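You operate a simulated robot arm through the tools that you are given. There is no shell and no other tool. Be economical: measure what you need, move in short steps, check, and stop when the job is done.

Carry out the task below with a simulated two-armed robot. There is one attempt and no reset: what you move stays moved.

Task
Order for the empty drawer: card to ORDER, call switch on, both drawers shut.
Fine: drawers 63 and 64 stand open, one is empty; their cards stand in SENT and DONE.

The check looks at the end state, three seconds after you hand in, the way a careful person would. Anything else that was tipped, shoved, dropped, spilled or broken makes it a failure.

Robot
Two 6-joint arms with two-finger grippers on one trunk, on a base that drives. Base frame: it is fixed to the floor where the robot stands at the start and does not move with it; the origin is under the middle of the robot, x ahead of it, y to its left, z up. Lengths are in mm, angles in degrees, forces in N, time in s.
The left shoulder is at the start at [60, 143, 850], the right one opposite. With the tool pointing down near the work surface each hand reaches from about 240 to 700 mm from the robot's upright axis, wherever it stands, measured 20 degrees to its own side. Places, roughly: back gate [800, 1200, 1100]; brake pedal [-500, 2900, 200]; call switch [900, 0, 1000]; cap [500, 1250, 500]; card [500, 1500, 750]; cart clamp [-600, 2900, 700]; clamp one [600, 2900, 900]; clamp three [600, 2400, 900]; clamp two [600, 2600, 900]; dial arm [800, -1700, 900]; drawer sixty-four [400, 900, 600]; drawer sixty-three [400, 1200, 600]; flag [900, 800, 1100]; front gate [600, 1400, 1000]; hitch bar [-800, 3100, 500]; order pocket [500, 0, 700]. Payload 2.45 kg a hand.
The tool frame of a hand sits at the grasp point between the pads (the TCP): z along the fingers, y along the line on which they close. The tips reach 26 mm beyond it. Largest opening 96 mm; the body of the gripper starts 69 mm behind the TCP.
Orientation is that of the tool frame in the base frame, as a unit quaternion [x, y, z, w]. With the fingers straight down and closing along the base's y, the tool's x points along the base's -x, its y along +y and its z along -z.

Tools
- The arms move only by the tool move_arm. It takes "left_rows", "right_rows" or both (then of equal length, played together; a hand with none holds still); each is text: rows parted by semicolons, each of 7 numbers parted by spaces: the shift along the base's x, y, z in mm, then the turn, a rotation vector about the base's x, y, z in degrees, then the finger opening in mm, from 0 to 96. In form: tx ty tz ax ay az grip; .... A call has 1 to 12 rows; each row shifts and turns the commanded pose from where the row before left it. Each row takes 0.2 s and may step no farther than 50 mm and 8.6 degrees from the row before; otherwise, or with a gripper value out of range, the whole call is refused. Where a pose cannot be reached the arm comes as near as it can. A force on the tool above 40 N (or 10 N above the force at the start of the call, whichever is more), or a blocked arm, ends the call early, and 0.2 s more pass. The fingers move at their own pace and stop on an object; they squeeze with about 33 N. The grip force told is the motor's: it shows also when the fingers shut on nothing. Time passes only in rows, and 0.2 s behind the last, so rows that do not move let the fingers close. The reply holds the time, the measured pose of the TCP, the force on the tool along the base axes, the opening and the grip force, in the units named above and with some noise, with the torque about the TCP (base axes, N m) and any sound that the robot's microphone picked up.
- Cameras (640 x 400 px; columns grow to the right, rows downward): "scene" is now at [125.2, 48.4, 1459.4]; the picture's right is [0.59, -0.81, -0.00], its down [-0.58, -0.42, -0.70] and it looks along [0.57, 0.41, -0.71] (base axes); focal length 247 px, centre (320, 200). "left" rides on the left gripper at [82, -3, -98] in its tool frame; the picture's right is [0.04, 1.00, 0.00], its down [-0.73, 0.03, -0.68] and it looks along [-0.68, 0.03, 0.73] (tool axes); focal length 256 px, centre (320, 200). "right" rides on the right gripper at [82, 3, -98] in its tool frame; the picture's right is [-0.04, 1.00, 0.00], its down [-0.73, -0.03, -0.68] and it looks along [-0.68, -0.03, 0.73] (tool axes); focal length 256 px, centre (320, 200).
- grab_frame(camera): a new picture of that camera. The clock stands still meanwhile.
- raise_lower(by): slides the trunk up (or, below 0, down) by that many mm; the arms and the scene camera ride with it, the base frame stays. It gives what a move gives, with no picture.
- base_move(legs): drives the robot by 1 to 6 legs, each [ahead, turn to the left] in mm and degrees, along the robot's own axes; the way and the turn of a leg run together, so that a leg with both is an arc; at most 1500 mm and 180 degrees a leg. The arms and the cameras ride along, it lands a little off, and it stops where it bumps. It gives what a move gives.
- head_to(pan, tilt): turns the head with the scene camera to pan (to the left, within 86 degrees either way) and tilt (down, from -29 to 69), counted from straight ahead of the robot. It gives what a move gives.
- locate(camera, pixels): for up to 12 pixels [column, row] of the newest picture of that camera ("zoom" is the newest enlarged one), the place [x, y, z] in the base frame of the surface seen there, good to about 2 mm. The clock stands still meanwhile.
- inspect(camera, box): a new picture of the part [left, top, right, bottom] of that camera's present view, enlarged. The clock stands still meanwhile.
- hand_in(): hands the job in; it is judged then, once.

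Keep the steps short. Do not move on a guess: measure, check each grasp and each placing, and mend mistakes. In all there are 80 turns and 58 pictures (those below and enlarged ones count). Leave the grippers open and the arms clear of the work at the hand-in unless told otherwise, and finish with a single line.

The tools are called after "Call:" as name(argument=value, ...) on one line, values as JSON. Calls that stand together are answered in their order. move_arm: Moves the arms, as the interface text tells. Its arguments: {"type":"object","properties":{"left_rows":{"type":"string"},"right_rows":{"type":"string"}},"required":[]} The other tools are called the same way: raise_lower (by) slides the trunk up or down; base_move (legs) drives the base; head_to (pan, tilt) turns the head that bears the scene camera; grab_frame (camera) takes a picture; locate (camera, pixels) gives the place of the surface under pixels of a picture; inspect (camera, box) takes an enlarged picture of a part of a camera's view; hand_in () hands the job in.

At the start:

```text
time: 0.0
left_tcp_pos: [427.2, 432.8, 1165.1]
left_ee_rot: [0.004, 1.0, 0.0, 0.002]
left_contact_force: [0.7, 0.7, 0.4]
left_torque: [-0.04, 0.0, 0.02]
left_opening: 96.0
left_gripper_force: 0.1
right_tcp_pos: [304.3, -3.2, 1170.7]
right_ee_rot: [0.003, 1.0, 0.0, 0.0]
right_contact_force: [0.0, 0.1, -0.4]
right_torque: [-0.02, 0.02, 0.01]
right_opening: 96.2
right_gripper_force: 0.1
trunk travel left (down, up): [-475.0, 115.0]
robot x, y, heading: [-0.9, 0.6, -0.1]
head pan, tilt: [36.1, 45.5]
```

scene: 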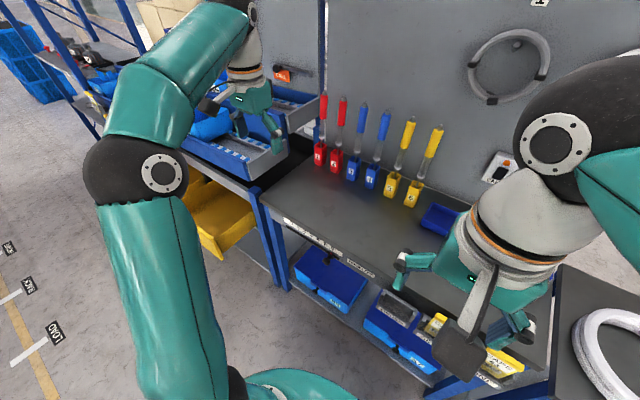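
right: 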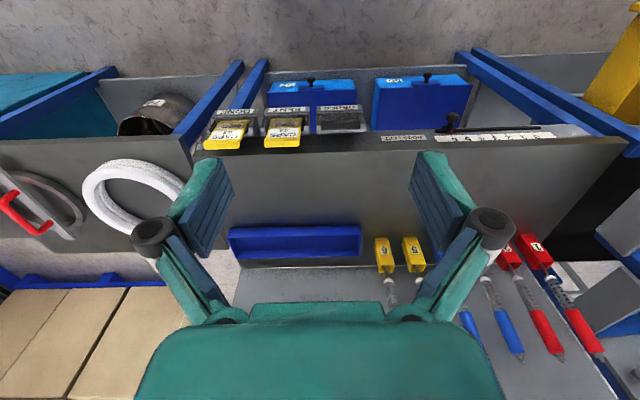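
left: 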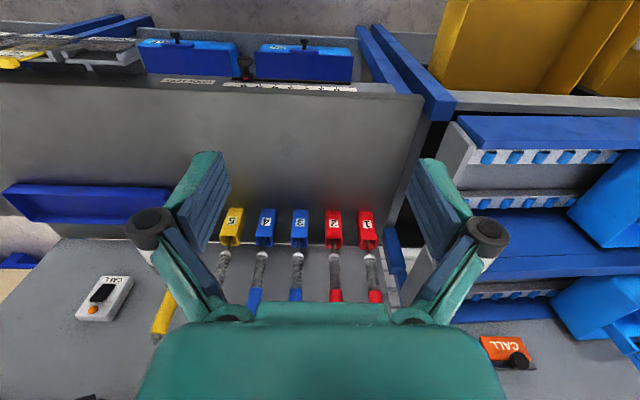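

I see card pockets on the front edge of the bench (right camera, around 230–340, 120) and open yellow drawers (scene, around 210, 210). I will enlarge both.

Call:
inspect(camera="right", box=[190, 60, 370, 172])

Call:
inspect(camera="scene", box=[360, 250, 560, 400])

Call:
head_to(pan=80, tilt=40)

Call:
grab_frame(camera="scene")

```text
3.56 times, centred on (280, 116) of right
```

zoom: 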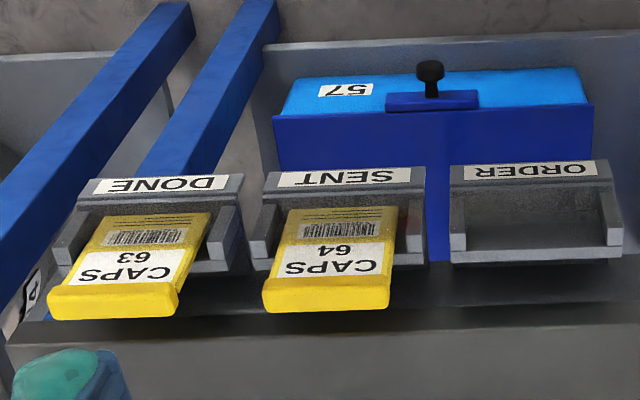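

```text
2.67 times, centred on (460, 325) of scene
```

zoom: 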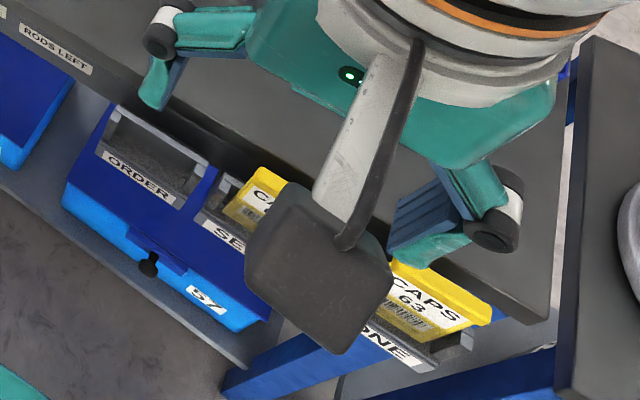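

```text
time: 1.1
left_tcp_pos: [427.7, 433.0, 1167.0]
left_ee_rot: [0.003, 1.0, 0.0, 0.001]
left_contact_force: [0.0, -0.3, -0.4]
left_torque: [0.0, 0.02, -0.01]
left_opening: 96.1
left_gripper_force: 0.0
right_tcp_pos: [303.9, -4.2, 1170.0]
right_ee_rot: [0.004, 1.0, 0.001, 0.0]
right_contact_force: [0.6, -0.1, 0.6]
right_torque: [0.0, 0.02, -0.03]
right_opening: 95.9
right_gripper_force: 0.0
trunk travel left (down, up): [-475.0, 115.0]
robot x, y, heading: [-0.5, -2.3, -0.3]
head pan, tilt: [80.0, 40.0]
```

```text
52 pictures are left
```

scene: 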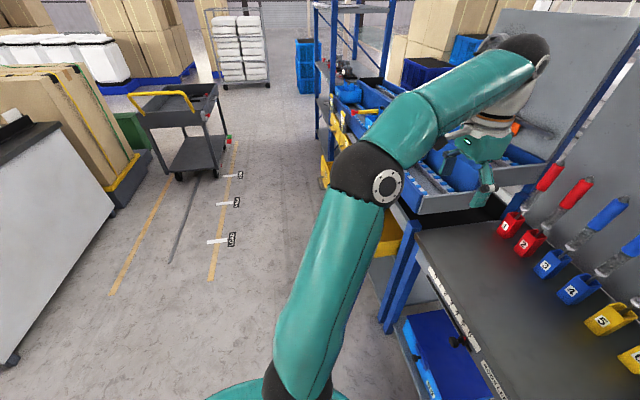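

The labels read DONE (card 63), SENT (card 64) and ORDER (empty). I will measure the pockets and the yellow drawers.

Call:
locate(camera="right", pixels=[[226, 145], [282, 143], [340, 124], [340, 112], [285, 130], [336, 79], [400, 165], [295, 240], [340, 106]])

Call:
locate(camera="scene", pixels=[[380, 240], [395, 218], [325, 170], [340, 150], [500, 380], [520, 130]])

Call:
inspect(camera="scene", box=[290, 60, 470, 260])

```text
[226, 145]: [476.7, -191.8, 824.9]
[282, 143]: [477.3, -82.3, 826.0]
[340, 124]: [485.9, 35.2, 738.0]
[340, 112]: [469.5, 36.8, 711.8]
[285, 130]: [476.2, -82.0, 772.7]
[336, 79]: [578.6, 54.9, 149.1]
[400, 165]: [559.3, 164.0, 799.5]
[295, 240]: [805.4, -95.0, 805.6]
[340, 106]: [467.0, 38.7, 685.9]
```

```text
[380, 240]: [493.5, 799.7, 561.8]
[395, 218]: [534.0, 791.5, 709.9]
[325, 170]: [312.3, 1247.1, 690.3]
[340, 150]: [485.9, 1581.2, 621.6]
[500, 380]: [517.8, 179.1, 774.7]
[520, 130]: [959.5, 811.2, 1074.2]
```

```text
2.00 times, centred on (380, 160) of scene
```

zoom: 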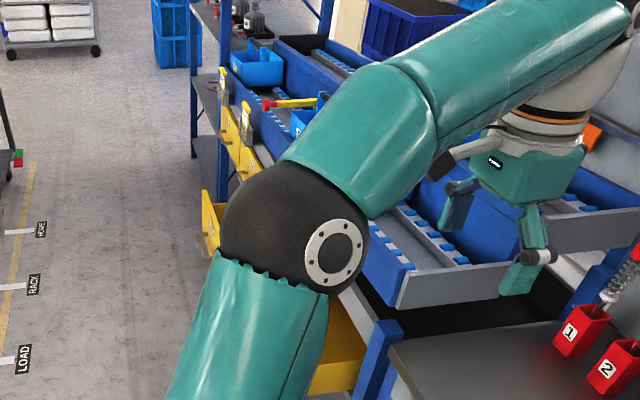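

Next I will back off a little, turn left and drive along the rack to look into the two drawers.

Call:
base_move(legs=[[-150, 0], [0, 90], [800, 0]])

Call:
head_to(pan=-60, tilt=50)

Call:
grab_frame(camera="scene")

```text
time: 5.1
left_tcp_pos: [-223.8, 605.6, 1166.6]
left_ee_rot: [-0.435, 0.9, 0.0, 0.002]
left_contact_force: [-0.4, 0.8, -0.4]
left_torque: [-0.06, -0.02, 0.03]
left_opening: 96.2
left_gripper_force: 0.0
right_tcp_pos: [41.0, 239.4, 1170.9]
right_ee_rot: [-0.434, 0.901, 0.0, 0.0]
right_contact_force: [0.0, 0.7, -0.6]
right_torque: [-0.07, 0.0, 0.04]
right_opening: 96.0
right_gripper_force: 0.1
trunk travel left (down, up): [-475.0, 115.0]
robot x, y, heading: [-126.7, -23.6, 52.8]
head pan, tilt: [80.0, 40.0]
stopped in leg 2: the robot was blocked; the commanded pose is now the measured one
```

```text
time: 7.3
left_tcp_pos: [-225.4, 602.1, 1168.3]
left_ee_rot: [-0.436, 0.9, 0.001, 0.003]
left_contact_force: [-0.4, 0.4, -0.2]
left_torque: [-0.02, 0.01, 0.0]
left_opening: 95.8
left_gripper_force: 0.0
right_tcp_pos: [42.0, 235.1, 1170.2]
right_ee_rot: [-0.435, 0.901, 0.0, 0.0]
right_contact_force: [-0.8, 0.3, 0.4]
right_torque: [0.0, 0.02, -0.02]
right_opening: 95.8
right_gripper_force: 0.2
trunk travel left (down, up): [-475.0, 115.0]
robot x, y, heading: [-128.1, -20.6, 53.0]
head pan, tilt: [-60.0, 50.0]
```

```text
50 pictures are left
```

scene: 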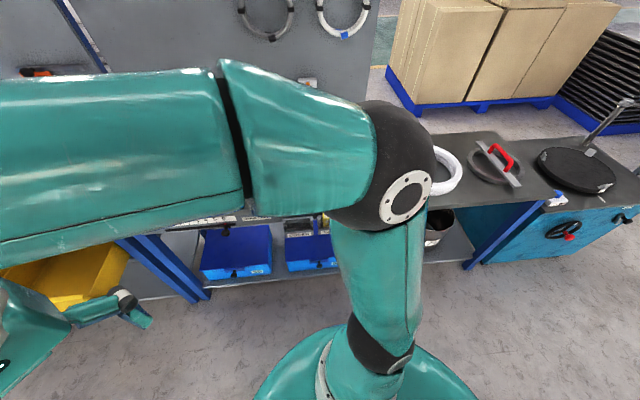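

Something blocked the turn. I will look for what touched, starting with the left and with the elbow positions.

Call:
locate(camera="scene", pixels=[[400, 190], [378, 345], [340, 230], [330, 360], [60, 270], [310, 262]])

Call:
head_to(pan=40, tilt=50)

Call:
grab_frame(camera="scene")

Call:
grab_frame(camera="right")

```text
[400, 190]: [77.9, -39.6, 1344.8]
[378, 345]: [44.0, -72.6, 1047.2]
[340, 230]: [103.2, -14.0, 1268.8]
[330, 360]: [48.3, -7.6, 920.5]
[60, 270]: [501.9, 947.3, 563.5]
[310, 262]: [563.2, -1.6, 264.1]
```

```text
time: 9.1
left_tcp_pos: [-224.9, 602.0, 1168.8]
left_ee_rot: [-0.436, 0.9, 0.001, 0.002]
left_contact_force: [0.0, 0.5, -0.9]
left_torque: [-0.02, 0.0, -0.01]
left_opening: 96.2
left_gripper_force: 0.1
right_tcp_pos: [42.0, 235.7, 1170.7]
right_ee_rot: [-0.435, 0.901, 0.001, 0.0]
right_contact_force: [0.3, -0.8, -0.5]
right_torque: [0.01, -0.01, -0.01]
right_opening: 95.9
right_gripper_force: 0.1
trunk travel left (down, up): [-475.0, 115.0]
robot x, y, heading: [-127.2, -20.1, 52.6]
head pan, tilt: [40.0, 50.0]
```

```text
49 pictures are left
```

scene: 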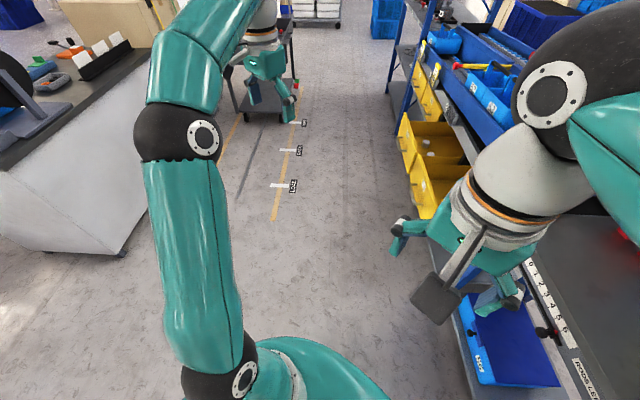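

```text
48 pictures are left
```

right: 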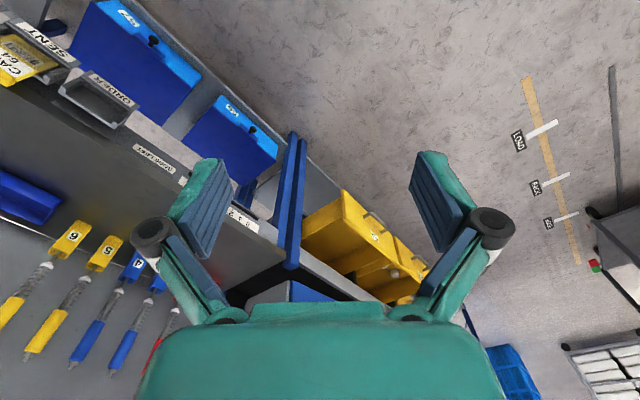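

I see no obvious contact yet. I will measure the desk at left and zoom on the drawers.

Call:
locate(camera="scene", pixels=[[140, 60], [120, 250], [60, 160], [205, 140], [440, 205], [400, 130], [455, 150], [410, 70], [320, 380], [245, 380], [440, 130], [425, 160]])

Call:
inspect(camera="scene", box=[370, 40, 530, 240])

Call:
head_to(pan=86, tilt=55)

Call:
grab_frame(camera="scene")

```text
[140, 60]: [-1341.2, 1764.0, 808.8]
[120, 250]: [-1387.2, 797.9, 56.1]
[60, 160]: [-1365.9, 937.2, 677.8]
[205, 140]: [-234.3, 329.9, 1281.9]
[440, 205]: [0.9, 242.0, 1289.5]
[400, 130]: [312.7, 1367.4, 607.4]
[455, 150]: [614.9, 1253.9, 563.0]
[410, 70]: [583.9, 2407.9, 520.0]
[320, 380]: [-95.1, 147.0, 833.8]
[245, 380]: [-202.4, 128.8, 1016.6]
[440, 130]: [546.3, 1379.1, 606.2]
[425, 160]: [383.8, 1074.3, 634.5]
```

```text
2.00 times, centred on (450, 140) of scene
```

zoom: 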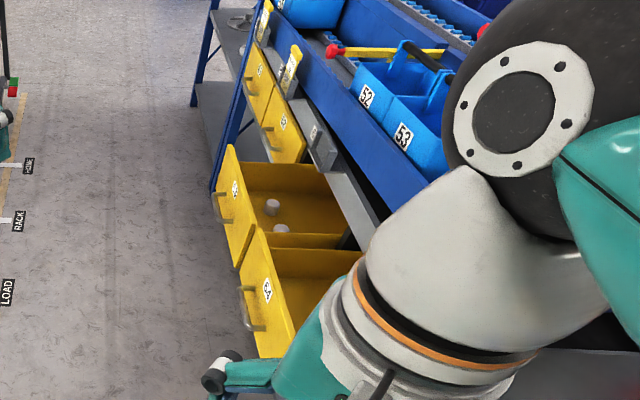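

```text
time: 10.2
left_tcp_pos: [-224.2, 601.9, 1169.3]
left_ee_rot: [-0.436, 0.9, 0.001, 0.002]
left_contact_force: [-0.7, 0.2, 0.5]
left_torque: [0.0, -0.02, 0.01]
left_opening: 96.0
left_gripper_force: 0.0
right_tcp_pos: [42.3, 235.6, 1170.3]
right_ee_rot: [-0.434, 0.901, 0.001, 0.0]
right_contact_force: [0.5, 0.1, 0.1]
right_torque: [-0.01, 0.0, 0.02]
right_opening: 96.1
right_gripper_force: 0.1
trunk travel left (down, up): [-475.0, 115.0]
robot x, y, heading: [-128.3, -21.6, 52.7]
head pan, tilt: [85.9, 55.0]
```

```text
46 pictures are left
```

scene: 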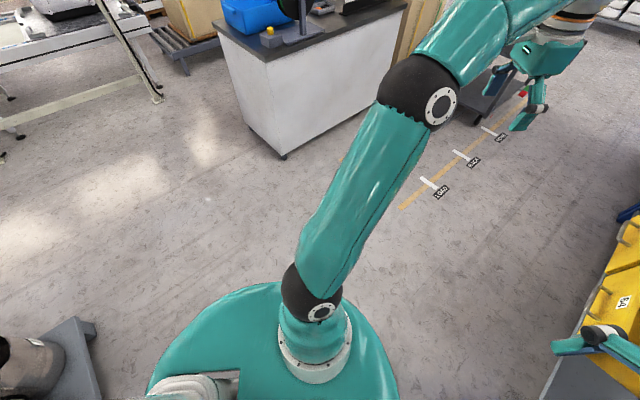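

Drawer 63 holds two caps, and 64 looks empty so far. At the bottom left (60, 370) an object stands behind the robot, which may be what I bumped. I will measure it.

Call:
locate(camera="scene", pixels=[[70, 355], [20, 365], [90, 325], [95, 390], [150, 395], [165, 345], [215, 300], [240, 375], [5, 350]])

Call:
inspect(camera="scene", box=[0, 280, 240, 400])

```text
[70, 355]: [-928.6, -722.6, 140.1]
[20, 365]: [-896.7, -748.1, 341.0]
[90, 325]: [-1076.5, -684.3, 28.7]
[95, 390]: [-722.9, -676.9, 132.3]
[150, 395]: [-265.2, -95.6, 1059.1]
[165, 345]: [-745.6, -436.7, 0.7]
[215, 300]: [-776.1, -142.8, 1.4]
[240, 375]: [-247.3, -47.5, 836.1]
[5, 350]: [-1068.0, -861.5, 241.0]
```

```text
2.67 times, centred on (120, 340) of scene
```

zoom: 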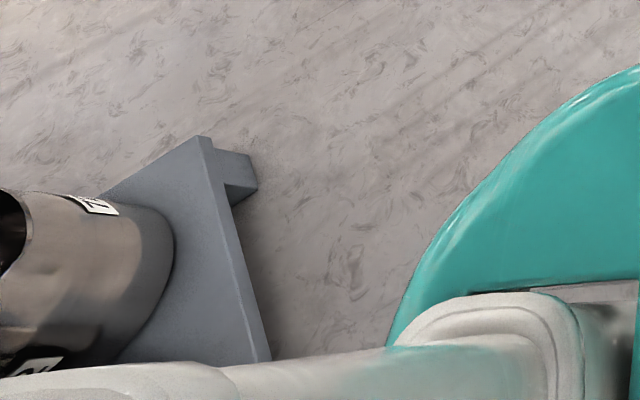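

The blocking object isn't visible. I will move slightly ahead into seen free floor and try a small turn.

Call:
base_move(legs=[[60, 0], [0, 15]])

```text
time: 12.1
left_tcp_pos: [-344.6, 605.3, 1169.1]
left_ee_rot: [-0.549, 0.836, 0.001, 0.002]
left_contact_force: [-0.1, 0.1, 0.0]
left_torque: [0.02, -0.02, 0.0]
left_opening: 95.9
left_gripper_force: 0.0
right_tcp_pos: [6.3, 319.5, 1171.4]
right_ee_rot: [-0.547, 0.837, 0.002, 0.0]
right_contact_force: [-0.4, 0.2, 1.1]
right_torque: [0.02, 0.02, 0.02]
right_opening: 96.1
right_gripper_force: 0.1
trunk travel left (down, up): [-475.0, 115.0]
robot x, y, heading: [-79.9, 25.5, 68.1]
head pan, tilt: [85.9, 55.0]
```

The turn works now. I will drive along the aisle to about (-290, 950) and face the drawers.

Call:
base_move(legs=[[0, 35], [950, 0], [0, -103]])

Call:
head_to(pan=0, tilt=50)

Call:
grab_frame(camera="scene")

```text
time: 14.4
left_tcp_pos: [-621.8, 363.7, 1169.1]
left_ee_rot: [0.766, -0.643, -0.001, -0.002]
left_contact_force: [0.1, 0.0, -0.4]
left_torque: [0.0, -0.05, -0.03]
left_opening: 95.9
left_gripper_force: 0.1
right_tcp_pos: [-171.7, 319.7, 1172.7]
right_ee_rot: [0.765, -0.644, -0.001, 0.0]
right_contact_force: [-0.9, 0.2, -0.5]
right_torque: [0.0, -0.06, 0.03]
right_opening: 95.8
right_gripper_force: 0.1
trunk travel left (down, up): [-475.0, 115.0]
robot x, y, heading: [-59.2, 28.9, 101.6]
head pan, tilt: [85.9, 55.0]
stopped in leg 1: the robot was blocked; the commanded pose is now the measured one
```

```text
time: 16.0
left_tcp_pos: [-620.0, 364.5, 1169.4]
left_ee_rot: [0.766, -0.642, -0.001, -0.002]
left_contact_force: [0.1, -0.2, -0.2]
left_torque: [-0.01, 0.0, 0.02]
left_opening: 95.8
left_gripper_force: 0.1
right_tcp_pos: [-168.8, 320.0, 1172.5]
right_ee_rot: [0.765, -0.644, -0.002, 0.001]
right_contact_force: [0.1, 0.5, -0.7]
right_torque: [0.02, -0.04, 0.0]
right_opening: 95.8
right_gripper_force: 0.1
trunk travel left (down, up): [-475.0, 115.0]
robot x, y, heading: [-62.8, 31.8, 101.3]
head pan, tilt: [0.0, 50.0]
```

```text
44 pictures are left
```

scene: 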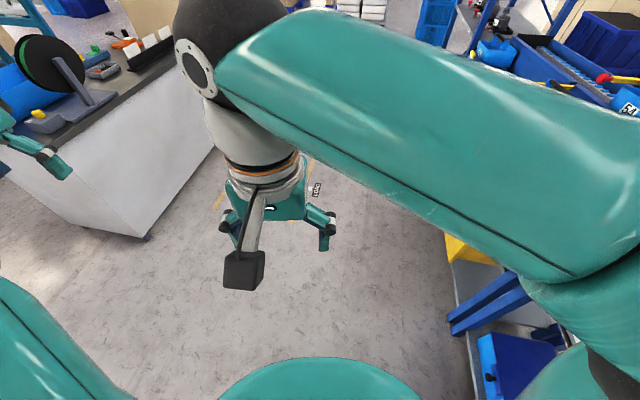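

The turn reached 101°. Now I will drive ahead on the clear floor.

Call:
base_move(legs=[[950, 0]])

```text
time: 20.9
left_tcp_pos: [-773.8, 1307.0, 1169.8]
left_ee_rot: [0.754, -0.657, -0.002, -0.002]
left_contact_force: [0.0, 0.2, -1.0]
left_torque: [-0.04, -0.01, -0.01]
left_opening: 96.3
left_gripper_force: 0.1
right_tcp_pos: [-325.8, 1246.9, 1172.4]
right_ee_rot: [0.753, -0.658, -0.002, 0.0]
right_contact_force: [-0.3, 0.0, 0.3]
right_torque: [-0.05, 0.01, 0.03]
right_opening: 95.7
right_gripper_force: 0.0
trunk travel left (down, up): [-475.0, 115.0]
robot x, y, heading: [-227.4, 950.4, 99.2]
head pan, tilt: [0.0, 50.0]
```

Call:
base_move(legs=[[0, -50], [0, -49]])

Call:
head_to(pan=0, tilt=45)

Call:
grab_frame(camera="scene")

```text
time: 23.4
left_tcp_pos: [-386.5, 1581.0, 1171.9]
left_ee_rot: [-0.461, 0.888, 0.003, 0.003]
left_contact_force: [0.8, -0.8, 0.0]
left_torque: [0.02, 0.0, -0.02]
left_opening: 96.0
left_gripper_force: 0.0
right_tcp_pos: [-100.7, 1233.2, 1174.2]
right_ee_rot: [-0.459, 0.888, 0.003, 0.0]
right_contact_force: [0.6, -0.5, 0.3]
right_torque: [0.04, 0.03, 0.0]
right_opening: 96.1
right_gripper_force: 0.0
trunk travel left (down, up): [-475.0, 115.0]
robot x, y, heading: [-251.7, 965.3, 56.2]
head pan, tilt: [0.0, 50.0]
stopped in leg 1: the robot was blocked; the commanded pose is now the measured one
```

```text
time: 24.1
left_tcp_pos: [-388.5, 1582.1, 1171.5]
left_ee_rot: [-0.461, 0.888, 0.001, 0.003]
left_contact_force: [-1.2, 0.0, 0.8]
left_torque: [0.01, -0.01, -0.03]
left_opening: 96.0
left_gripper_force: 0.1
right_tcp_pos: [-102.7, 1232.6, 1173.7]
right_ee_rot: [-0.46, 0.888, 0.002, 0.0]
right_contact_force: [0.5, -0.3, 0.9]
right_torque: [0.0, 0.0, -0.01]
right_opening: 96.4
right_gripper_force: 0.0
trunk travel left (down, up): [-475.0, 115.0]
robot x, y, heading: [-254.2, 961.6, 56.6]
head pan, tilt: [0.0, 45.0]
```

```text
43 pictures are left
```

scene: 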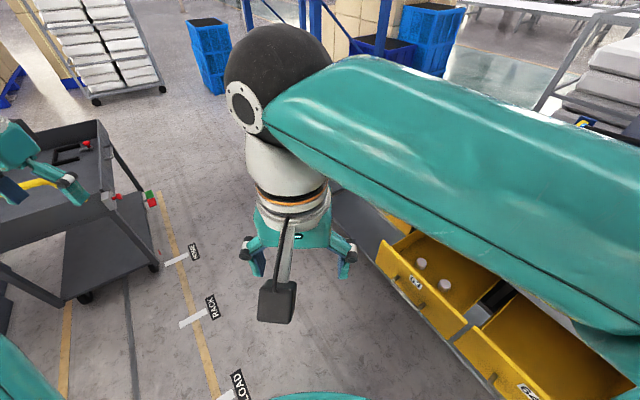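

Blocked again partway. I will look to the right, at the drawers and what lies beside the base.

Call:
head_to(pan=-75, tilt=60)

Call:
grab_frame(camera="scene")

Call:
grab_frame(camera="right")

```text
time: 25.6
left_tcp_pos: [-388.0, 1581.8, 1171.2]
left_ee_rot: [-0.46, 0.888, 0.001, 0.003]
left_contact_force: [0.2, 0.1, 0.2]
left_torque: [0.02, -0.02, -0.03]
left_opening: 96.1
left_gripper_force: 0.0
right_tcp_pos: [-102.8, 1232.9, 1173.5]
right_ee_rot: [-0.46, 0.888, 0.002, 0.0]
right_contact_force: [0.3, -0.8, 0.5]
right_torque: [0.01, 0.01, 0.01]
right_opening: 96.1
right_gripper_force: 0.0
trunk travel left (down, up): [-475.0, 115.0]
robot x, y, heading: [-253.3, 959.5, 56.6]
head pan, tilt: [-75.0, 60.0]
```

```text
42 pictures are left
```

scene: 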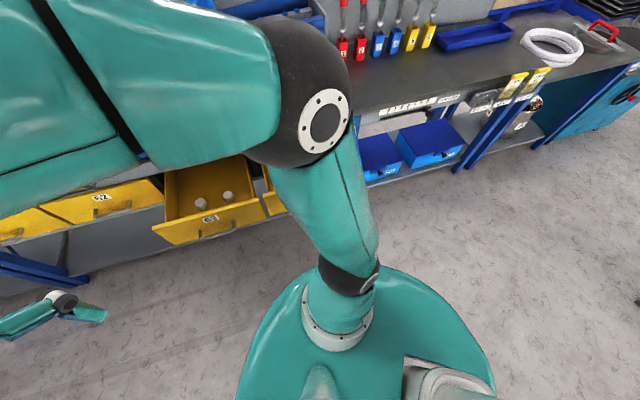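

```text
41 pictures are left
```

right: 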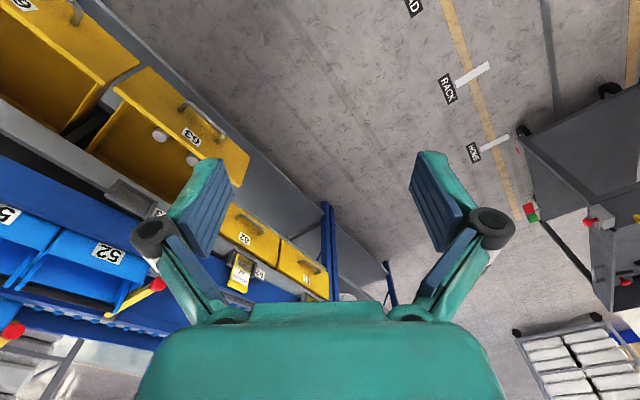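

Nothing is visibly touched. I will continue in smaller turns.

Call:
base_move(legs=[[0, -20], [0, -20], [0, -16]])

Call:
head_to(pan=0, tilt=55)

Call:
grab_frame(camera="scene")

```text
time: 29.3
left_tcp_pos: [163.4, 1443.6, 1173.4]
left_ee_rot: [-0.016, 1.0, 0.001, 0.004]
left_contact_force: [-0.7, -0.1, 0.6]
left_torque: [0.07, -0.01, -0.02]
left_opening: 95.8
left_gripper_force: 0.1
right_tcp_pos: [58.1, 1005.5, 1174.7]
right_ee_rot: [-0.016, 1.0, 0.003, 0.0]
right_contact_force: [-0.9, -1.5, 0.7]
right_torque: [0.04, -0.03, 0.01]
right_opening: 96.0
right_gripper_force: 0.1
trunk travel left (down, up): [-475.0, 115.0]
robot x, y, heading: [-253.7, 998.7, 2.8]
head pan, tilt: [-75.0, 60.0]
stopped in leg 3: the robot was blocked; the commanded pose is now the measured one
```

```text
time: 30.7
left_tcp_pos: [164.0, 1446.6, 1172.4]
left_ee_rot: [-0.017, 1.0, 0.001, 0.004]
left_contact_force: [-0.2, 0.5, -0.2]
left_torque: [-0.05, 0.02, 0.03]
left_opening: 96.0
left_gripper_force: 0.1
right_tcp_pos: [58.1, 1007.7, 1174.2]
right_ee_rot: [-0.016, 1.0, 0.001, 0.0]
right_contact_force: [0.4, -0.7, -0.3]
right_torque: [0.0, 0.01, -0.01]
right_opening: 96.0
right_gripper_force: 0.0
trunk travel left (down, up): [-475.0, 115.0]
robot x, y, heading: [-250.4, 997.1, 2.7]
head pan, tilt: [0.0, 55.0]
```

```text
40 pictures are left
```

scene: 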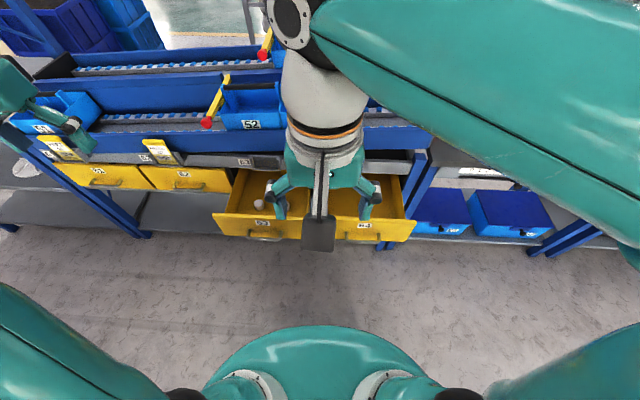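

Both drawer fronts are in view (63 at (262,225), 64 at (365,226)), and closed drawers are at left for comparison. I will measure them.

Call:
locate(camera="scene", pixels=[[250, 226], [400, 228], [380, 240], [180, 183], [262, 239], [360, 238], [215, 214], [410, 220], [100, 180], [305, 238], [160, 150], [390, 200]])

Call:
inspect(camera="scene", box=[200, 140, 440, 290])

Call:
grab_frame(camera="right")

```text
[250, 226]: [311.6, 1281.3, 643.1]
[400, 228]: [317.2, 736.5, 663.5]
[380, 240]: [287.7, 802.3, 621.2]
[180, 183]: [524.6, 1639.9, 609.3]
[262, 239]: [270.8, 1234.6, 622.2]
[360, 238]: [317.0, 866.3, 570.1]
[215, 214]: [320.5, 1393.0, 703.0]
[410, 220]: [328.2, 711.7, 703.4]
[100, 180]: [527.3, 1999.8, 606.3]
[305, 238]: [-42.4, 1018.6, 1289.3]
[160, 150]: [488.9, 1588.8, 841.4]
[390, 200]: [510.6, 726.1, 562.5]
```

```text
2.67 times, centred on (320, 215) of scene
```

zoom: 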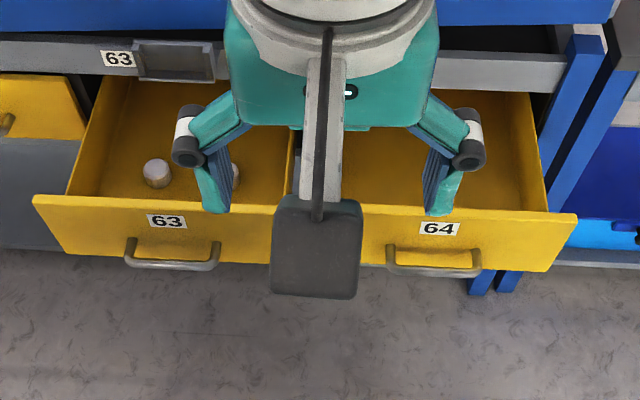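

```text
38 pictures are left
```

right: 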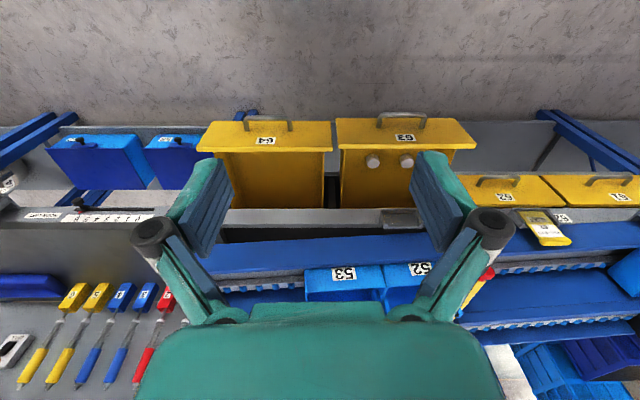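

Drawer 63 has two caps and 64 looks empty. I will confirm with an enlargement.

Call:
inspect(camera="right", box=[190, 100, 490, 250])

Call:
locate(camera="right", pixels=[[268, 126], [400, 120], [300, 214], [400, 215], [270, 235], [545, 225], [330, 210], [272, 180]])

```text
2.13 times, centred on (340, 175) of right
```

zoom: 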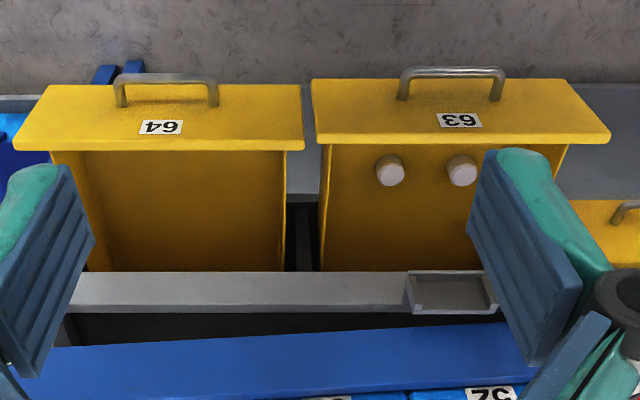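

```text
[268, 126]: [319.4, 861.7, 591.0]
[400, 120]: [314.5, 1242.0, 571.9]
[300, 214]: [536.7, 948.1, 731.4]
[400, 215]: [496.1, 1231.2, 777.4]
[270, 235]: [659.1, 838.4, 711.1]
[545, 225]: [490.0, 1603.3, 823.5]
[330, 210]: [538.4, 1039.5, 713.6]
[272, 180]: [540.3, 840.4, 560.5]
```

Drawer 64 is empty, so card 64 goes from SENT to ORDER. Next both hands go down in front of the drawer faces, fingers turning to point ahead and closing.

Call:
move_arm(right_rows="5 -11 -42 0 -7.5 0 60;5 -11 -42 0 -7.5 0 30;5 -11 -42 0 -7.5 0 0;5 -11 -42 0 -7.5 0 0;5 -11 -42 0 -7.5 0 0;5 -11 -42 0 -7.5 0 0;5 -11 -42 0 -7.5 0 0;5 -11 -42 0 -7.5 0 0;5 -11 -42 0 -7.5 0 0;5 -11 -42 0 -7.5 0 0;5 -11 -42 0 -7.5 0 0;5 -11 -38 0 -7.5 0 0", left_rows="-5 -18 -42 0 -7.5 0 60;-5 -18 -42 0 -7.5 0 30;-5 -18 -42 0 -7.5 0 0;-5 -18 -42 0 -7.5 0 0;-5 -18 -42 0 -7.5 0 0;-5 -18 -42 0 -7.5 0 0;-5 -18 -42 0 -7.5 0 0;-5 -18 -42 0 -7.5 0 0;-5 -18 -42 0 -7.5 0 0;-5 -18 -42 0 -7.5 0 0;-5 -18 -42 0 -7.5 0 0;-5 -18 -38 0 -7.5 0 0")

Call:
grab_frame(camera="scene")

```text
time: 33.3
left_tcp_pos: [119.0, 1400.5, 977.3]
left_ee_rot: [0.023, 0.749, -0.059, 0.66]
left_contact_force: [0.2, 0.1, -0.3]
left_torque: [0.0, 0.01, -0.03]
left_opening: 0.1
left_gripper_force: 28.4
left hand out of reach, approached as far as the arm can: row 6, 7, 8, 9, 10, 11, 12
right_tcp_pos: [268.3, 978.7, 727.9]
right_ee_rot: [-0.011, 0.707, -0.009, 0.707]
right_contact_force: [0.3, 0.1, 0.0]
right_torque: [0.02, 0.0, -0.01]
right_opening: 0.0
right_gripper_force: 28.7
right hand out of reach, approached as far as the arm can: row 5, 6, 7, 8, 9, 10, 12
trunk travel left (down, up): [-475.0, 115.0]
robot x, y, heading: [-248.0, 993.6, 2.7]
head pan, tilt: [0.0, 55.0]
```

```text
36 pictures are left
```

scene: 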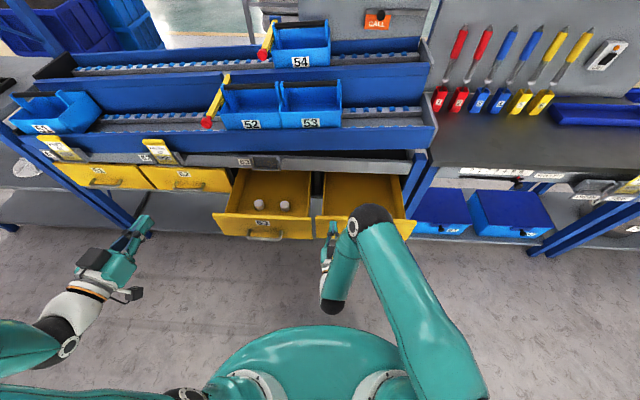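

The hands are too close to the body to fold there. I will back the base off 220 mm and lower the trunk so that the shoulders sit closer to drawer height.

Call:
base_move(legs=[[-220, 0]])

Call:
raise_lower(by=-100)

Call:
move_arm(right_rows="0 0 0 0 0 0 0", left_rows="0 0 0 0 0 0 0")

```text
time: 35.0
left_tcp_pos: [-97.2, 1390.3, 977.9]
left_ee_rot: [0.022, 0.749, -0.058, 0.66]
left_contact_force: [-0.4, 0.7, 0.0]
left_torque: [0.0, -0.01, 0.01]
left_opening: 0.0
left_gripper_force: 28.8
right_tcp_pos: [51.3, 968.9, 730.4]
right_ee_rot: [-0.013, 0.708, -0.01, 0.706]
right_contact_force: [-0.7, 0.2, 0.0]
right_torque: [-0.02, -0.02, -0.03]
right_opening: 0.3
right_gripper_force: 28.2
trunk travel left (down, up): [-475.0, 115.0]
robot x, y, heading: [-466.1, 986.0, 2.9]
head pan, tilt: [0.0, 55.0]
```

```text
time: 36.3
left_tcp_pos: [-96.7, 1390.9, 877.7]
left_ee_rot: [0.022, 0.75, -0.059, 0.659]
left_contact_force: [-0.2, -0.5, -0.6]
left_torque: [0.0, -0.03, -0.01]
left_opening: 0.0
left_gripper_force: 28.8
right_tcp_pos: [51.8, 971.2, 629.3]
right_ee_rot: [-0.013, 0.708, -0.01, 0.706]
right_contact_force: [0.8, 0.6, 0.3]
right_torque: [0.02, 0.0, 0.0]
right_opening: 0.1
right_gripper_force: 28.1
trunk travel left (down, up): [-375.0, 215.0]
robot x, y, heading: [-464.9, 987.4, 2.9]
head pan, tilt: [0.0, 55.0]
```

```text
time: 36.7
left_tcp_pos: [-97.5, 1389.7, 877.6]
left_ee_rot: [0.022, 0.75, -0.059, 0.659]
left_contact_force: [-0.1, -0.1, 0.1]
left_torque: [-0.01, 0.02, 0.04]
left_opening: 0.0
left_gripper_force: 28.8
right_tcp_pos: [51.8, 969.3, 630.6]
right_ee_rot: [-0.013, 0.708, -0.01, 0.706]
right_contact_force: [1.0, 0.2, 0.1]
right_torque: [-0.01, 0.02, 0.01]
right_opening: 0.0
right_gripper_force: 28.1
trunk travel left (down, up): [-375.0, 215.0]
robot x, y, heading: [-470.7, 986.3, 3.0]
head pan, tilt: [0.0, 55.0]
```

Commands track well now. I will line up both hands in front of the faces (right at y 871, left at y 1228, z 672).

Call:
move_arm(right_rows="16 -11 5 0 0 0 0;16 -11 5 0 0 0 0;16 -11 5 0 0 0 0;16 -11 5 0 0 0 0;16 -11 5 0 0 0 0;16 -11 5 0 0 0 0;16 -11 5 0 0 0 0;16 -11 4 0 0 0 0;16 -10 3 0 0 0 0", left_rows="33 -18 -23 0 -2 2 0;33 -18 -23 0 -2 2 0;33 -18 -23 0 -2 2 0;33 -18 -23 0 -1.5 1 0;33 -18 -23 0 0 0 0;33 -18 -23 0 0 0 0;33 -18 -23 0 0 0 0;33 -18 -23 0 0 0 0;33 -18 -22 0 0 0 0")

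Call:
grab_frame(camera="scene")

```text
time: 38.7
left_tcp_pos: [120.6, 1405.6, 926.9]
left_ee_rot: [-0.02, 0.706, -0.024, 0.707]
left_contact_force: [0.0, 0.2, -0.3]
left_torque: [0.01, -0.01, 0.01]
left_opening: 0.0
left_gripper_force: 28.9
left hand out of reach, approached as far as the arm can: row 1, 2, 3, 4, 5, 6, 7, 8, 9
right_tcp_pos: [165.9, 965.3, 706.4]
right_ee_rot: [-0.01, 0.709, -0.012, 0.705]
right_contact_force: [0.4, 0.5, 0.0]
right_torque: [0.03, -0.03, -0.02]
right_opening: 0.0
right_gripper_force: 28.3
right hand out of reach, approached as far as the arm can: row 2, 3, 4, 5, 6, 7, 8, 9
trunk travel left (down, up): [-375.0, 215.0]
robot x, y, heading: [-466.6, 988.8, 2.9]
head pan, tilt: [0.0, 55.0]
```

```text
35 pictures are left
```

scene: 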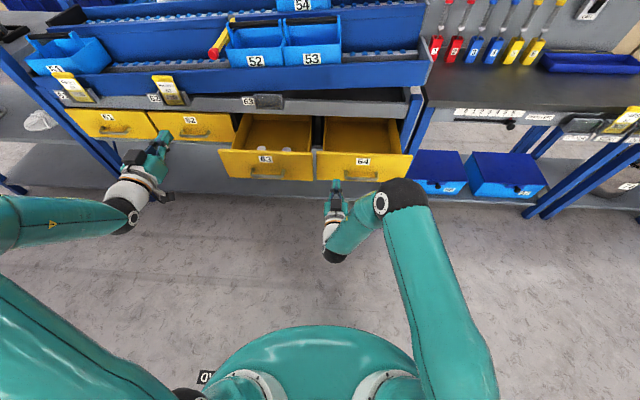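

Fully horizontal fingers are at the edge of reach. I will tilt the tools back about 40° towards down and see where they settle.

Call:
move_arm(right_rows="0 0 0 0 8 0 0;0 0 0 0 8 0 0;0 0 0 0 8 0 0;0 0 0 0 8 0 0;0 0 0 0 8 0 0;0 0 0 0 0 0 0", left_rows="0 0 0 0 8 0 0;0 0 0 0 8 0 0;0 0 0 0 8 0 0;0 0 0 0 8 0 0;0 0 0 0 8 0 0;0 0 0 0 0 0 0")

```text
time: 40.1
left_tcp_pos: [119.6, 1397.0, 926.3]
left_ee_rot: [-0.014, 0.878, -0.028, 0.477]
left_contact_force: [0.4, 0.1, 0.5]
left_torque: [0.01, 0.01, 0.0]
left_opening: 0.0
left_gripper_force: 28.2
left hand out of reach, approached as far as the arm can: row 5
right_tcp_pos: [162.9, 964.0, 706.9]
right_ee_rot: [-0.015, 0.907, -0.005, 0.42]
right_contact_force: [-0.4, -0.6, -0.6]
right_torque: [0.0, 0.01, -0.02]
right_opening: 0.0
right_gripper_force: 28.2
trunk travel left (down, up): [-375.0, 215.0]
robot x, y, heading: [-465.6, 986.7, 2.5]
head pan, tilt: [0.0, 55.0]
```

Call:
move_arm(right_rows="5 -13 -4 0 0 0 0;5 -13 -4 0 0 0 0;5 -13 -4 0 0 0 0;5 -13 -4 0 0 0 0;5 -13 -4 0 0 0 0;5 -13 -4 0 0 0 0;7 -15 -3 0 0 0 0", left_rows="11 -24 -35 0 0 0 0;11 -24 -35 0 0 0 0;11 -24 -35 0 0 0 0;11 -24 -35 0 0 0 0;11 -24 -35 0 0 0 0;11 -24 -35 0 0 0 0;13 -24 -35 0 0 0 0")

Call:
grab_frame(camera="scene")

```text
time: 41.7
left_tcp_pos: [195.0, 1291.9, 728.7]
left_ee_rot: [0.002, 0.896, -0.072, 0.438]
left_contact_force: [0.0, 0.3, -0.5]
left_torque: [0.03, 0.0, 0.0]
left_opening: 0.0
left_gripper_force: 29.0
left hand out of reach, approached as far as the arm can: row 3, 4, 5, 7
right_tcp_pos: [200.6, 872.5, 678.1]
right_ee_rot: [-0.016, 0.907, -0.005, 0.421]
right_contact_force: [-0.6, 1.0, -0.1]
right_torque: [-0.01, 0.0, -0.03]
right_opening: 0.0
right_gripper_force: 28.8
trunk travel left (down, up): [-375.0, 215.0]
robot x, y, heading: [-468.9, 987.6, 2.6]
head pan, tilt: [0.0, 55.0]
```

```text
34 pictures are left
```

scene: 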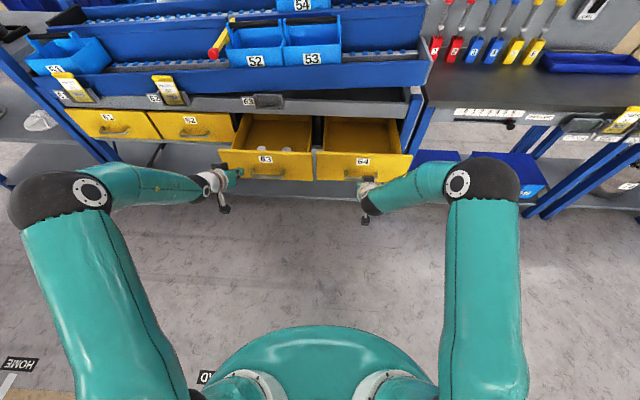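

The right hand is in place. I will bring the left into line too.

Call:
move_arm(left_rows="1 -16 -13 0 0 1 0;1 -16 -13 0 0 1 0;1 -16 -13 0 0 1 0;1 -16 -11 0 0 1 0;0 0 0 0 0 0 0")

```text
time: 42.9
left_tcp_pos: [199.2, 1259.4, 692.8]
left_ee_rot: [-0.007, 0.909, -0.092, 0.405]
left_contact_force: [0.1, -1.0, 0.7]
left_torque: [0.01, -0.01, -0.02]
left_opening: 0.1
left_gripper_force: 28.5
left hand out of reach, approached as far as the arm can: row 1, 2, 4
right_tcp_pos: [200.9, 872.0, 678.1]
right_ee_rot: [-0.015, 0.907, -0.006, 0.421]
right_contact_force: [-0.3, 0.2, -0.1]
right_torque: [0.05, -0.01, 0.02]
right_opening: 0.0
right_gripper_force: 28.4
trunk travel left (down, up): [-375.0, 215.0]
robot x, y, heading: [-470.0, 984.7, 2.7]
head pan, tilt: [0.0, 55.0]
```

I will straighten the base by −2.7° and re-centre the right hand, so I can push both drawers by driving straight.

Call:
base_move(legs=[[0, -2.7]])

Call:
move_arm(right_rows="0 14 -2 0 0 0 0;0 14 0 0 0 0 0;0 0 0 0 0 0 0")

```text
time: 43.8
left_tcp_pos: [211.0, 1227.7, 693.1]
left_ee_rot: [0.014, 0.909, -0.103, 0.403]
left_contact_force: [-0.6, -0.5, -0.6]
left_torque: [0.01, -0.03, -0.02]
left_opening: 0.0
left_gripper_force: 28.5
right_tcp_pos: [194.2, 839.8, 677.5]
right_ee_rot: [0.007, 0.907, -0.015, 0.422]
right_contact_force: [0.3, 0.2, -0.9]
right_torque: [-0.02, -0.01, 0.01]
right_opening: 0.0
right_gripper_force: 28.2
trunk travel left (down, up): [-375.0, 215.0]
robot x, y, heading: [-460.9, 989.3, 0.1]
head pan, tilt: [0.0, 55.0]
```

```text
time: 44.6
left_tcp_pos: [210.7, 1226.8, 692.7]
left_ee_rot: [0.013, 0.909, -0.101, 0.403]
left_contact_force: [-0.7, 0.6, -0.2]
left_torque: [-0.02, -0.04, -0.02]
left_opening: 0.2
left_gripper_force: 28.2
right_tcp_pos: [192.6, 868.1, 678.3]
right_ee_rot: [0.007, 0.907, -0.015, 0.421]
right_contact_force: [-0.5, -1.4, -0.1]
right_torque: [-0.01, -0.01, 0.04]
right_opening: 0.0
right_gripper_force: 28.2
trunk travel left (down, up): [-375.0, 215.0]
robot x, y, heading: [-465.6, 990.0, 0.3]
head pan, tilt: [0.0, 55.0]
```

Aligned. Next I drive ahead 130 mm, which should touch and just begin to push.

Call:
base_move(legs=[[130, 0]])

Call:
grab_frame(camera="scene")

```text
time: 45.8
left_tcp_pos: [340.0, 1228.0, 691.6]
left_ee_rot: [0.014, 0.91, -0.102, 0.402]
left_contact_force: [0.1, -0.8, 0.0]
left_torque: [0.01, -0.04, 0.03]
left_opening: 0.1
left_gripper_force: 28.2
right_tcp_pos: [322.6, 867.2, 676.9]
right_ee_rot: [0.007, 0.907, -0.016, 0.42]
right_contact_force: [0.8, 0.5, -0.8]
right_torque: [0.03, 0.03, 0.01]
right_opening: 0.0
right_gripper_force: 28.8
trunk travel left (down, up): [-375.0, 215.0]
robot x, y, heading: [-337.4, 993.1, 0.1]
head pan, tilt: [0.0, 55.0]
```

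```text
33 pictures are left
```

scene: 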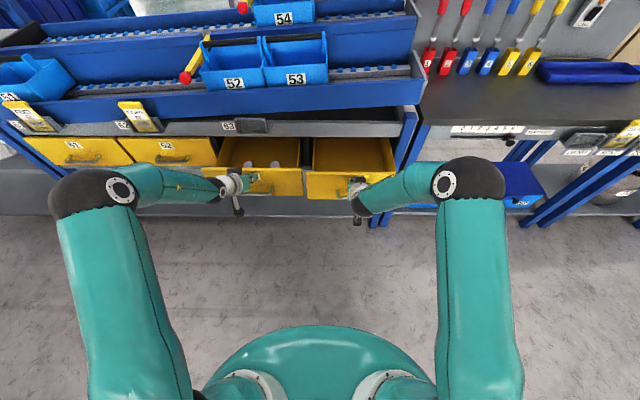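

The drawers slide in and the caps still stand. I drive on 110 mm.

Call:
base_move(legs=[[110, 0]])

Call:
grab_frame(camera="scene")

```text
time: 47.0
left_tcp_pos: [453.8, 1226.7, 693.3]
left_ee_rot: [0.015, 0.91, -0.102, 0.402]
left_contact_force: [0.5, -0.1, -0.2]
left_torque: [0.02, -0.03, 0.02]
left_opening: 0.0
left_gripper_force: 27.7
right_tcp_pos: [435.5, 867.3, 677.0]
right_ee_rot: [0.007, 0.907, -0.016, 0.421]
right_contact_force: [0.9, 0.1, 0.5]
right_torque: [0.0, 0.02, -0.01]
right_opening: 0.2
right_gripper_force: 28.9
trunk travel left (down, up): [-375.0, 215.0]
robot x, y, heading: [-222.5, 991.3, -0.3]
head pan, tilt: [0.0, 55.0]
```

```text
32 pictures are left
```

scene: 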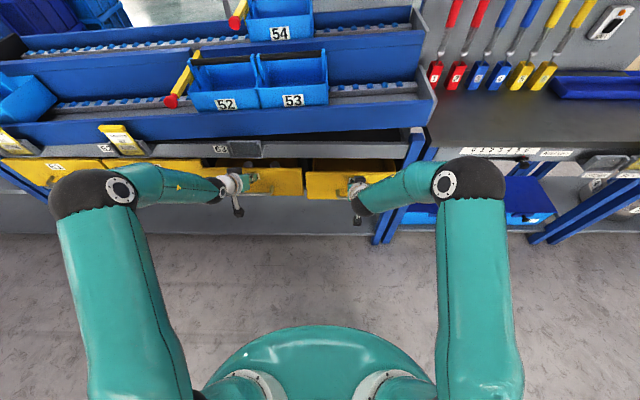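

Call:
locate(camera="scene", pixels=[[290, 182], [325, 182], [385, 180], [143, 170], [235, 182], [355, 186], [120, 130], [240, 150]])

```text
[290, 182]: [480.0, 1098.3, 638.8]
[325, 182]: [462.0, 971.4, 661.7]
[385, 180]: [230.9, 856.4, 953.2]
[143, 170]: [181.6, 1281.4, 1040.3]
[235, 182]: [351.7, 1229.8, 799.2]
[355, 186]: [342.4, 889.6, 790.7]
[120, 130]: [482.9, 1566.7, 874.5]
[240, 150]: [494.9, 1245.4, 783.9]
```

Fronts are at x 480 (63) and 462 (64), with about 45 and 63 mm to go. I finish the push by arm, watching force.

Call:
move_arm(right_rows="8 0 0 0 0 0 0;8 0 0 0 0 0 0;8 0 0 0 0 0 0;8 0 0 0 0 0 0;8 0 0 0 0 0 0;8 0 0 0 0 0 0;8 0 0 0 0 0 0;4 0 0 0 0 0 0;3 0 0 0 0 0 0", left_rows="5 0 0 0 0 0 0;5 0 0 0 0 0 0;5 0 0 0 0 0 0;5 0 0 0 0 0 0;5 0 0 0 0 0 0;5 0 0 0 0 0 0;5 0 0 0 0 0 0;5 0 0 0 0 0 0;4 0 0 0 0 0 0")

Call:
grab_frame(camera="scene")

```text
time: 49.0
left_tcp_pos: [495.0, 1226.9, 694.7]
left_ee_rot: [0.016, 0.909, -0.104, 0.403]
left_contact_force: [-4.0, -0.3, 1.8]
left_torque: [-0.01, 0.05, 0.03]
left_opening: 0.0
left_gripper_force: 28.3
right_tcp_pos: [494.5, 865.9, 678.5]
right_ee_rot: [0.007, 0.908, -0.015, 0.419]
right_contact_force: [-16.5, -4.5, -0.6]
right_torque: [-0.03, 0.1, -0.03]
right_opening: 6.0
right_gripper_force: 28.5
trunk travel left (down, up): [-375.0, 215.0]
robot x, y, heading: [-223.4, 991.4, -0.1]
head pan, tilt: [0.0, 55.0]
```

```text
31 pictures are left
```

scene: 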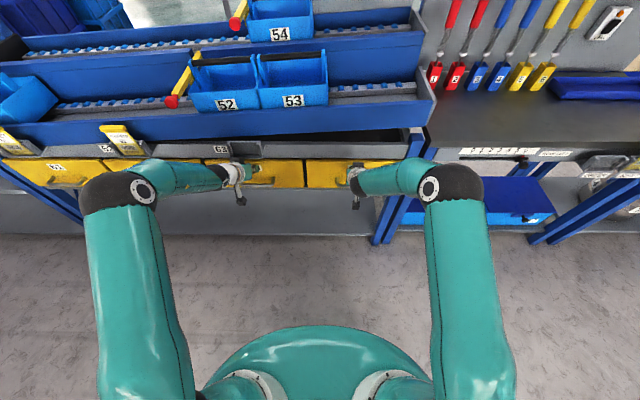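

The right hand feels the stop (16 N). I nudge the left a little further and measure the fronts.

Call:
move_arm(left_rows="2 0 0 0 0 0 0;2 0 0 0 0 0 0;2 0 0 0 0 0 0;0 0 0 0 0 0 0")

Call:
grab_frame(camera="scene")

Call:
locate(camera="scene", pixels=[[285, 175], [330, 175], [45, 175], [320, 180], [295, 180], [220, 168], [398, 164]])

```text
time: 49.7
left_tcp_pos: [497.1, 1225.1, 694.8]
left_ee_rot: [0.016, 0.911, -0.102, 0.399]
left_contact_force: [-21.8, -0.5, 10.8]
left_torque: [0.04, -0.11, 0.02]
left_opening: 0.0
left_gripper_force: 28.2
right_tcp_pos: [493.1, 867.1, 682.8]
right_ee_rot: [0.006, 0.907, -0.014, 0.422]
right_contact_force: [-7.2, -1.5, 4.0]
right_torque: [-0.03, -0.03, 0.0]
right_opening: 0.0
right_gripper_force: 28.4
trunk travel left (down, up): [-375.0, 215.0]
robot x, y, heading: [-226.0, 992.8, 0.0]
head pan, tilt: [0.0, 55.0]
stopped in row 3 (left hand): the force on the tool passed its limit at 44 N (the readings are from after the stop); the commanded pose is now the measured one
```

```text
30 pictures are left
```

scene: 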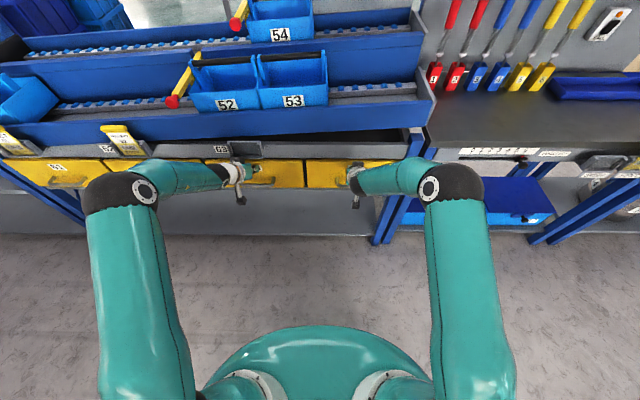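

```text
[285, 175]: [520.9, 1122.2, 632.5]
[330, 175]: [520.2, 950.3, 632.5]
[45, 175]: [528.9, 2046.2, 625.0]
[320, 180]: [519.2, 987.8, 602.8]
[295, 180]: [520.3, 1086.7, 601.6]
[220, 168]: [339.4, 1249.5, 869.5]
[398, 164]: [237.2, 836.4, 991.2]
```

Both drawers hit their stops. I back the base straight off, then check the drawers.

Call:
base_move(legs=[[-300, 0]])

Call:
raise_lower(by=100)

Call:
grab_frame(camera="scene")

```text
time: 51.8
left_tcp_pos: [188.3, 1227.8, 691.1]
left_ee_rot: [0.015, 0.911, -0.102, 0.399]
left_contact_force: [0.1, -0.2, 0.7]
left_torque: [-0.03, -0.02, -0.03]
left_opening: 0.3
left_gripper_force: 28.5
right_tcp_pos: [186.8, 869.3, 679.7]
right_ee_rot: [0.005, 0.907, -0.015, 0.421]
right_contact_force: [0.6, -0.1, 0.3]
right_torque: [0.01, 0.02, 0.0]
right_opening: 0.0
right_gripper_force: 28.7
trunk travel left (down, up): [-375.0, 215.0]
robot x, y, heading: [-535.8, 991.0, 0.2]
head pan, tilt: [0.0, 55.0]
```

```text
time: 53.1
left_tcp_pos: [189.5, 1227.4, 791.2]
left_ee_rot: [0.015, 0.911, -0.102, 0.399]
left_contact_force: [0.8, 0.5, 0.3]
left_torque: [-0.01, 0.02, 0.02]
left_opening: 0.0
left_gripper_force: 28.3
right_tcp_pos: [187.2, 869.0, 780.2]
right_ee_rot: [0.005, 0.907, -0.015, 0.42]
right_contact_force: [-0.2, 0.2, 0.2]
right_torque: [-0.02, -0.01, 0.01]
right_opening: 0.0
right_gripper_force: 28.5
trunk travel left (down, up): [-475.0, 115.0]
robot x, y, heading: [-533.5, 991.2, 0.3]
head pan, tilt: [0.0, 55.0]
```

```text
29 pictures are left
```

scene: 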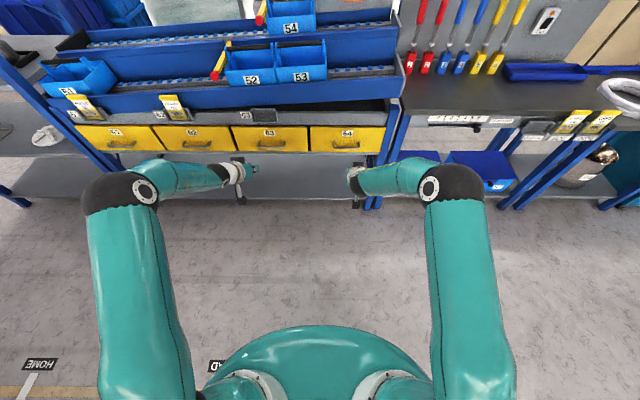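

Call:
locate(camera="scene", pixels=[[180, 145], [250, 145], [310, 146], [290, 147], [370, 147], [100, 140], [160, 140], [540, 25]])

Call:
inspect(camera="scene", box=[60, 90, 400, 200])

```text
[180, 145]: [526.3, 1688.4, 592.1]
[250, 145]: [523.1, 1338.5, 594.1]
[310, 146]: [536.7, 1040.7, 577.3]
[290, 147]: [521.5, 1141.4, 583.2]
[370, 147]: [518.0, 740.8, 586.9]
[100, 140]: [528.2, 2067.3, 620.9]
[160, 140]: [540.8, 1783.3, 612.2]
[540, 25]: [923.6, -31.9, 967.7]
```

```text
1.88 times, centred on (230, 145) of scene
```

zoom: 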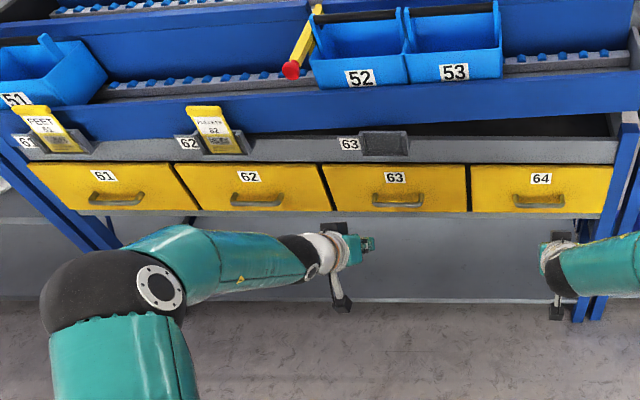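

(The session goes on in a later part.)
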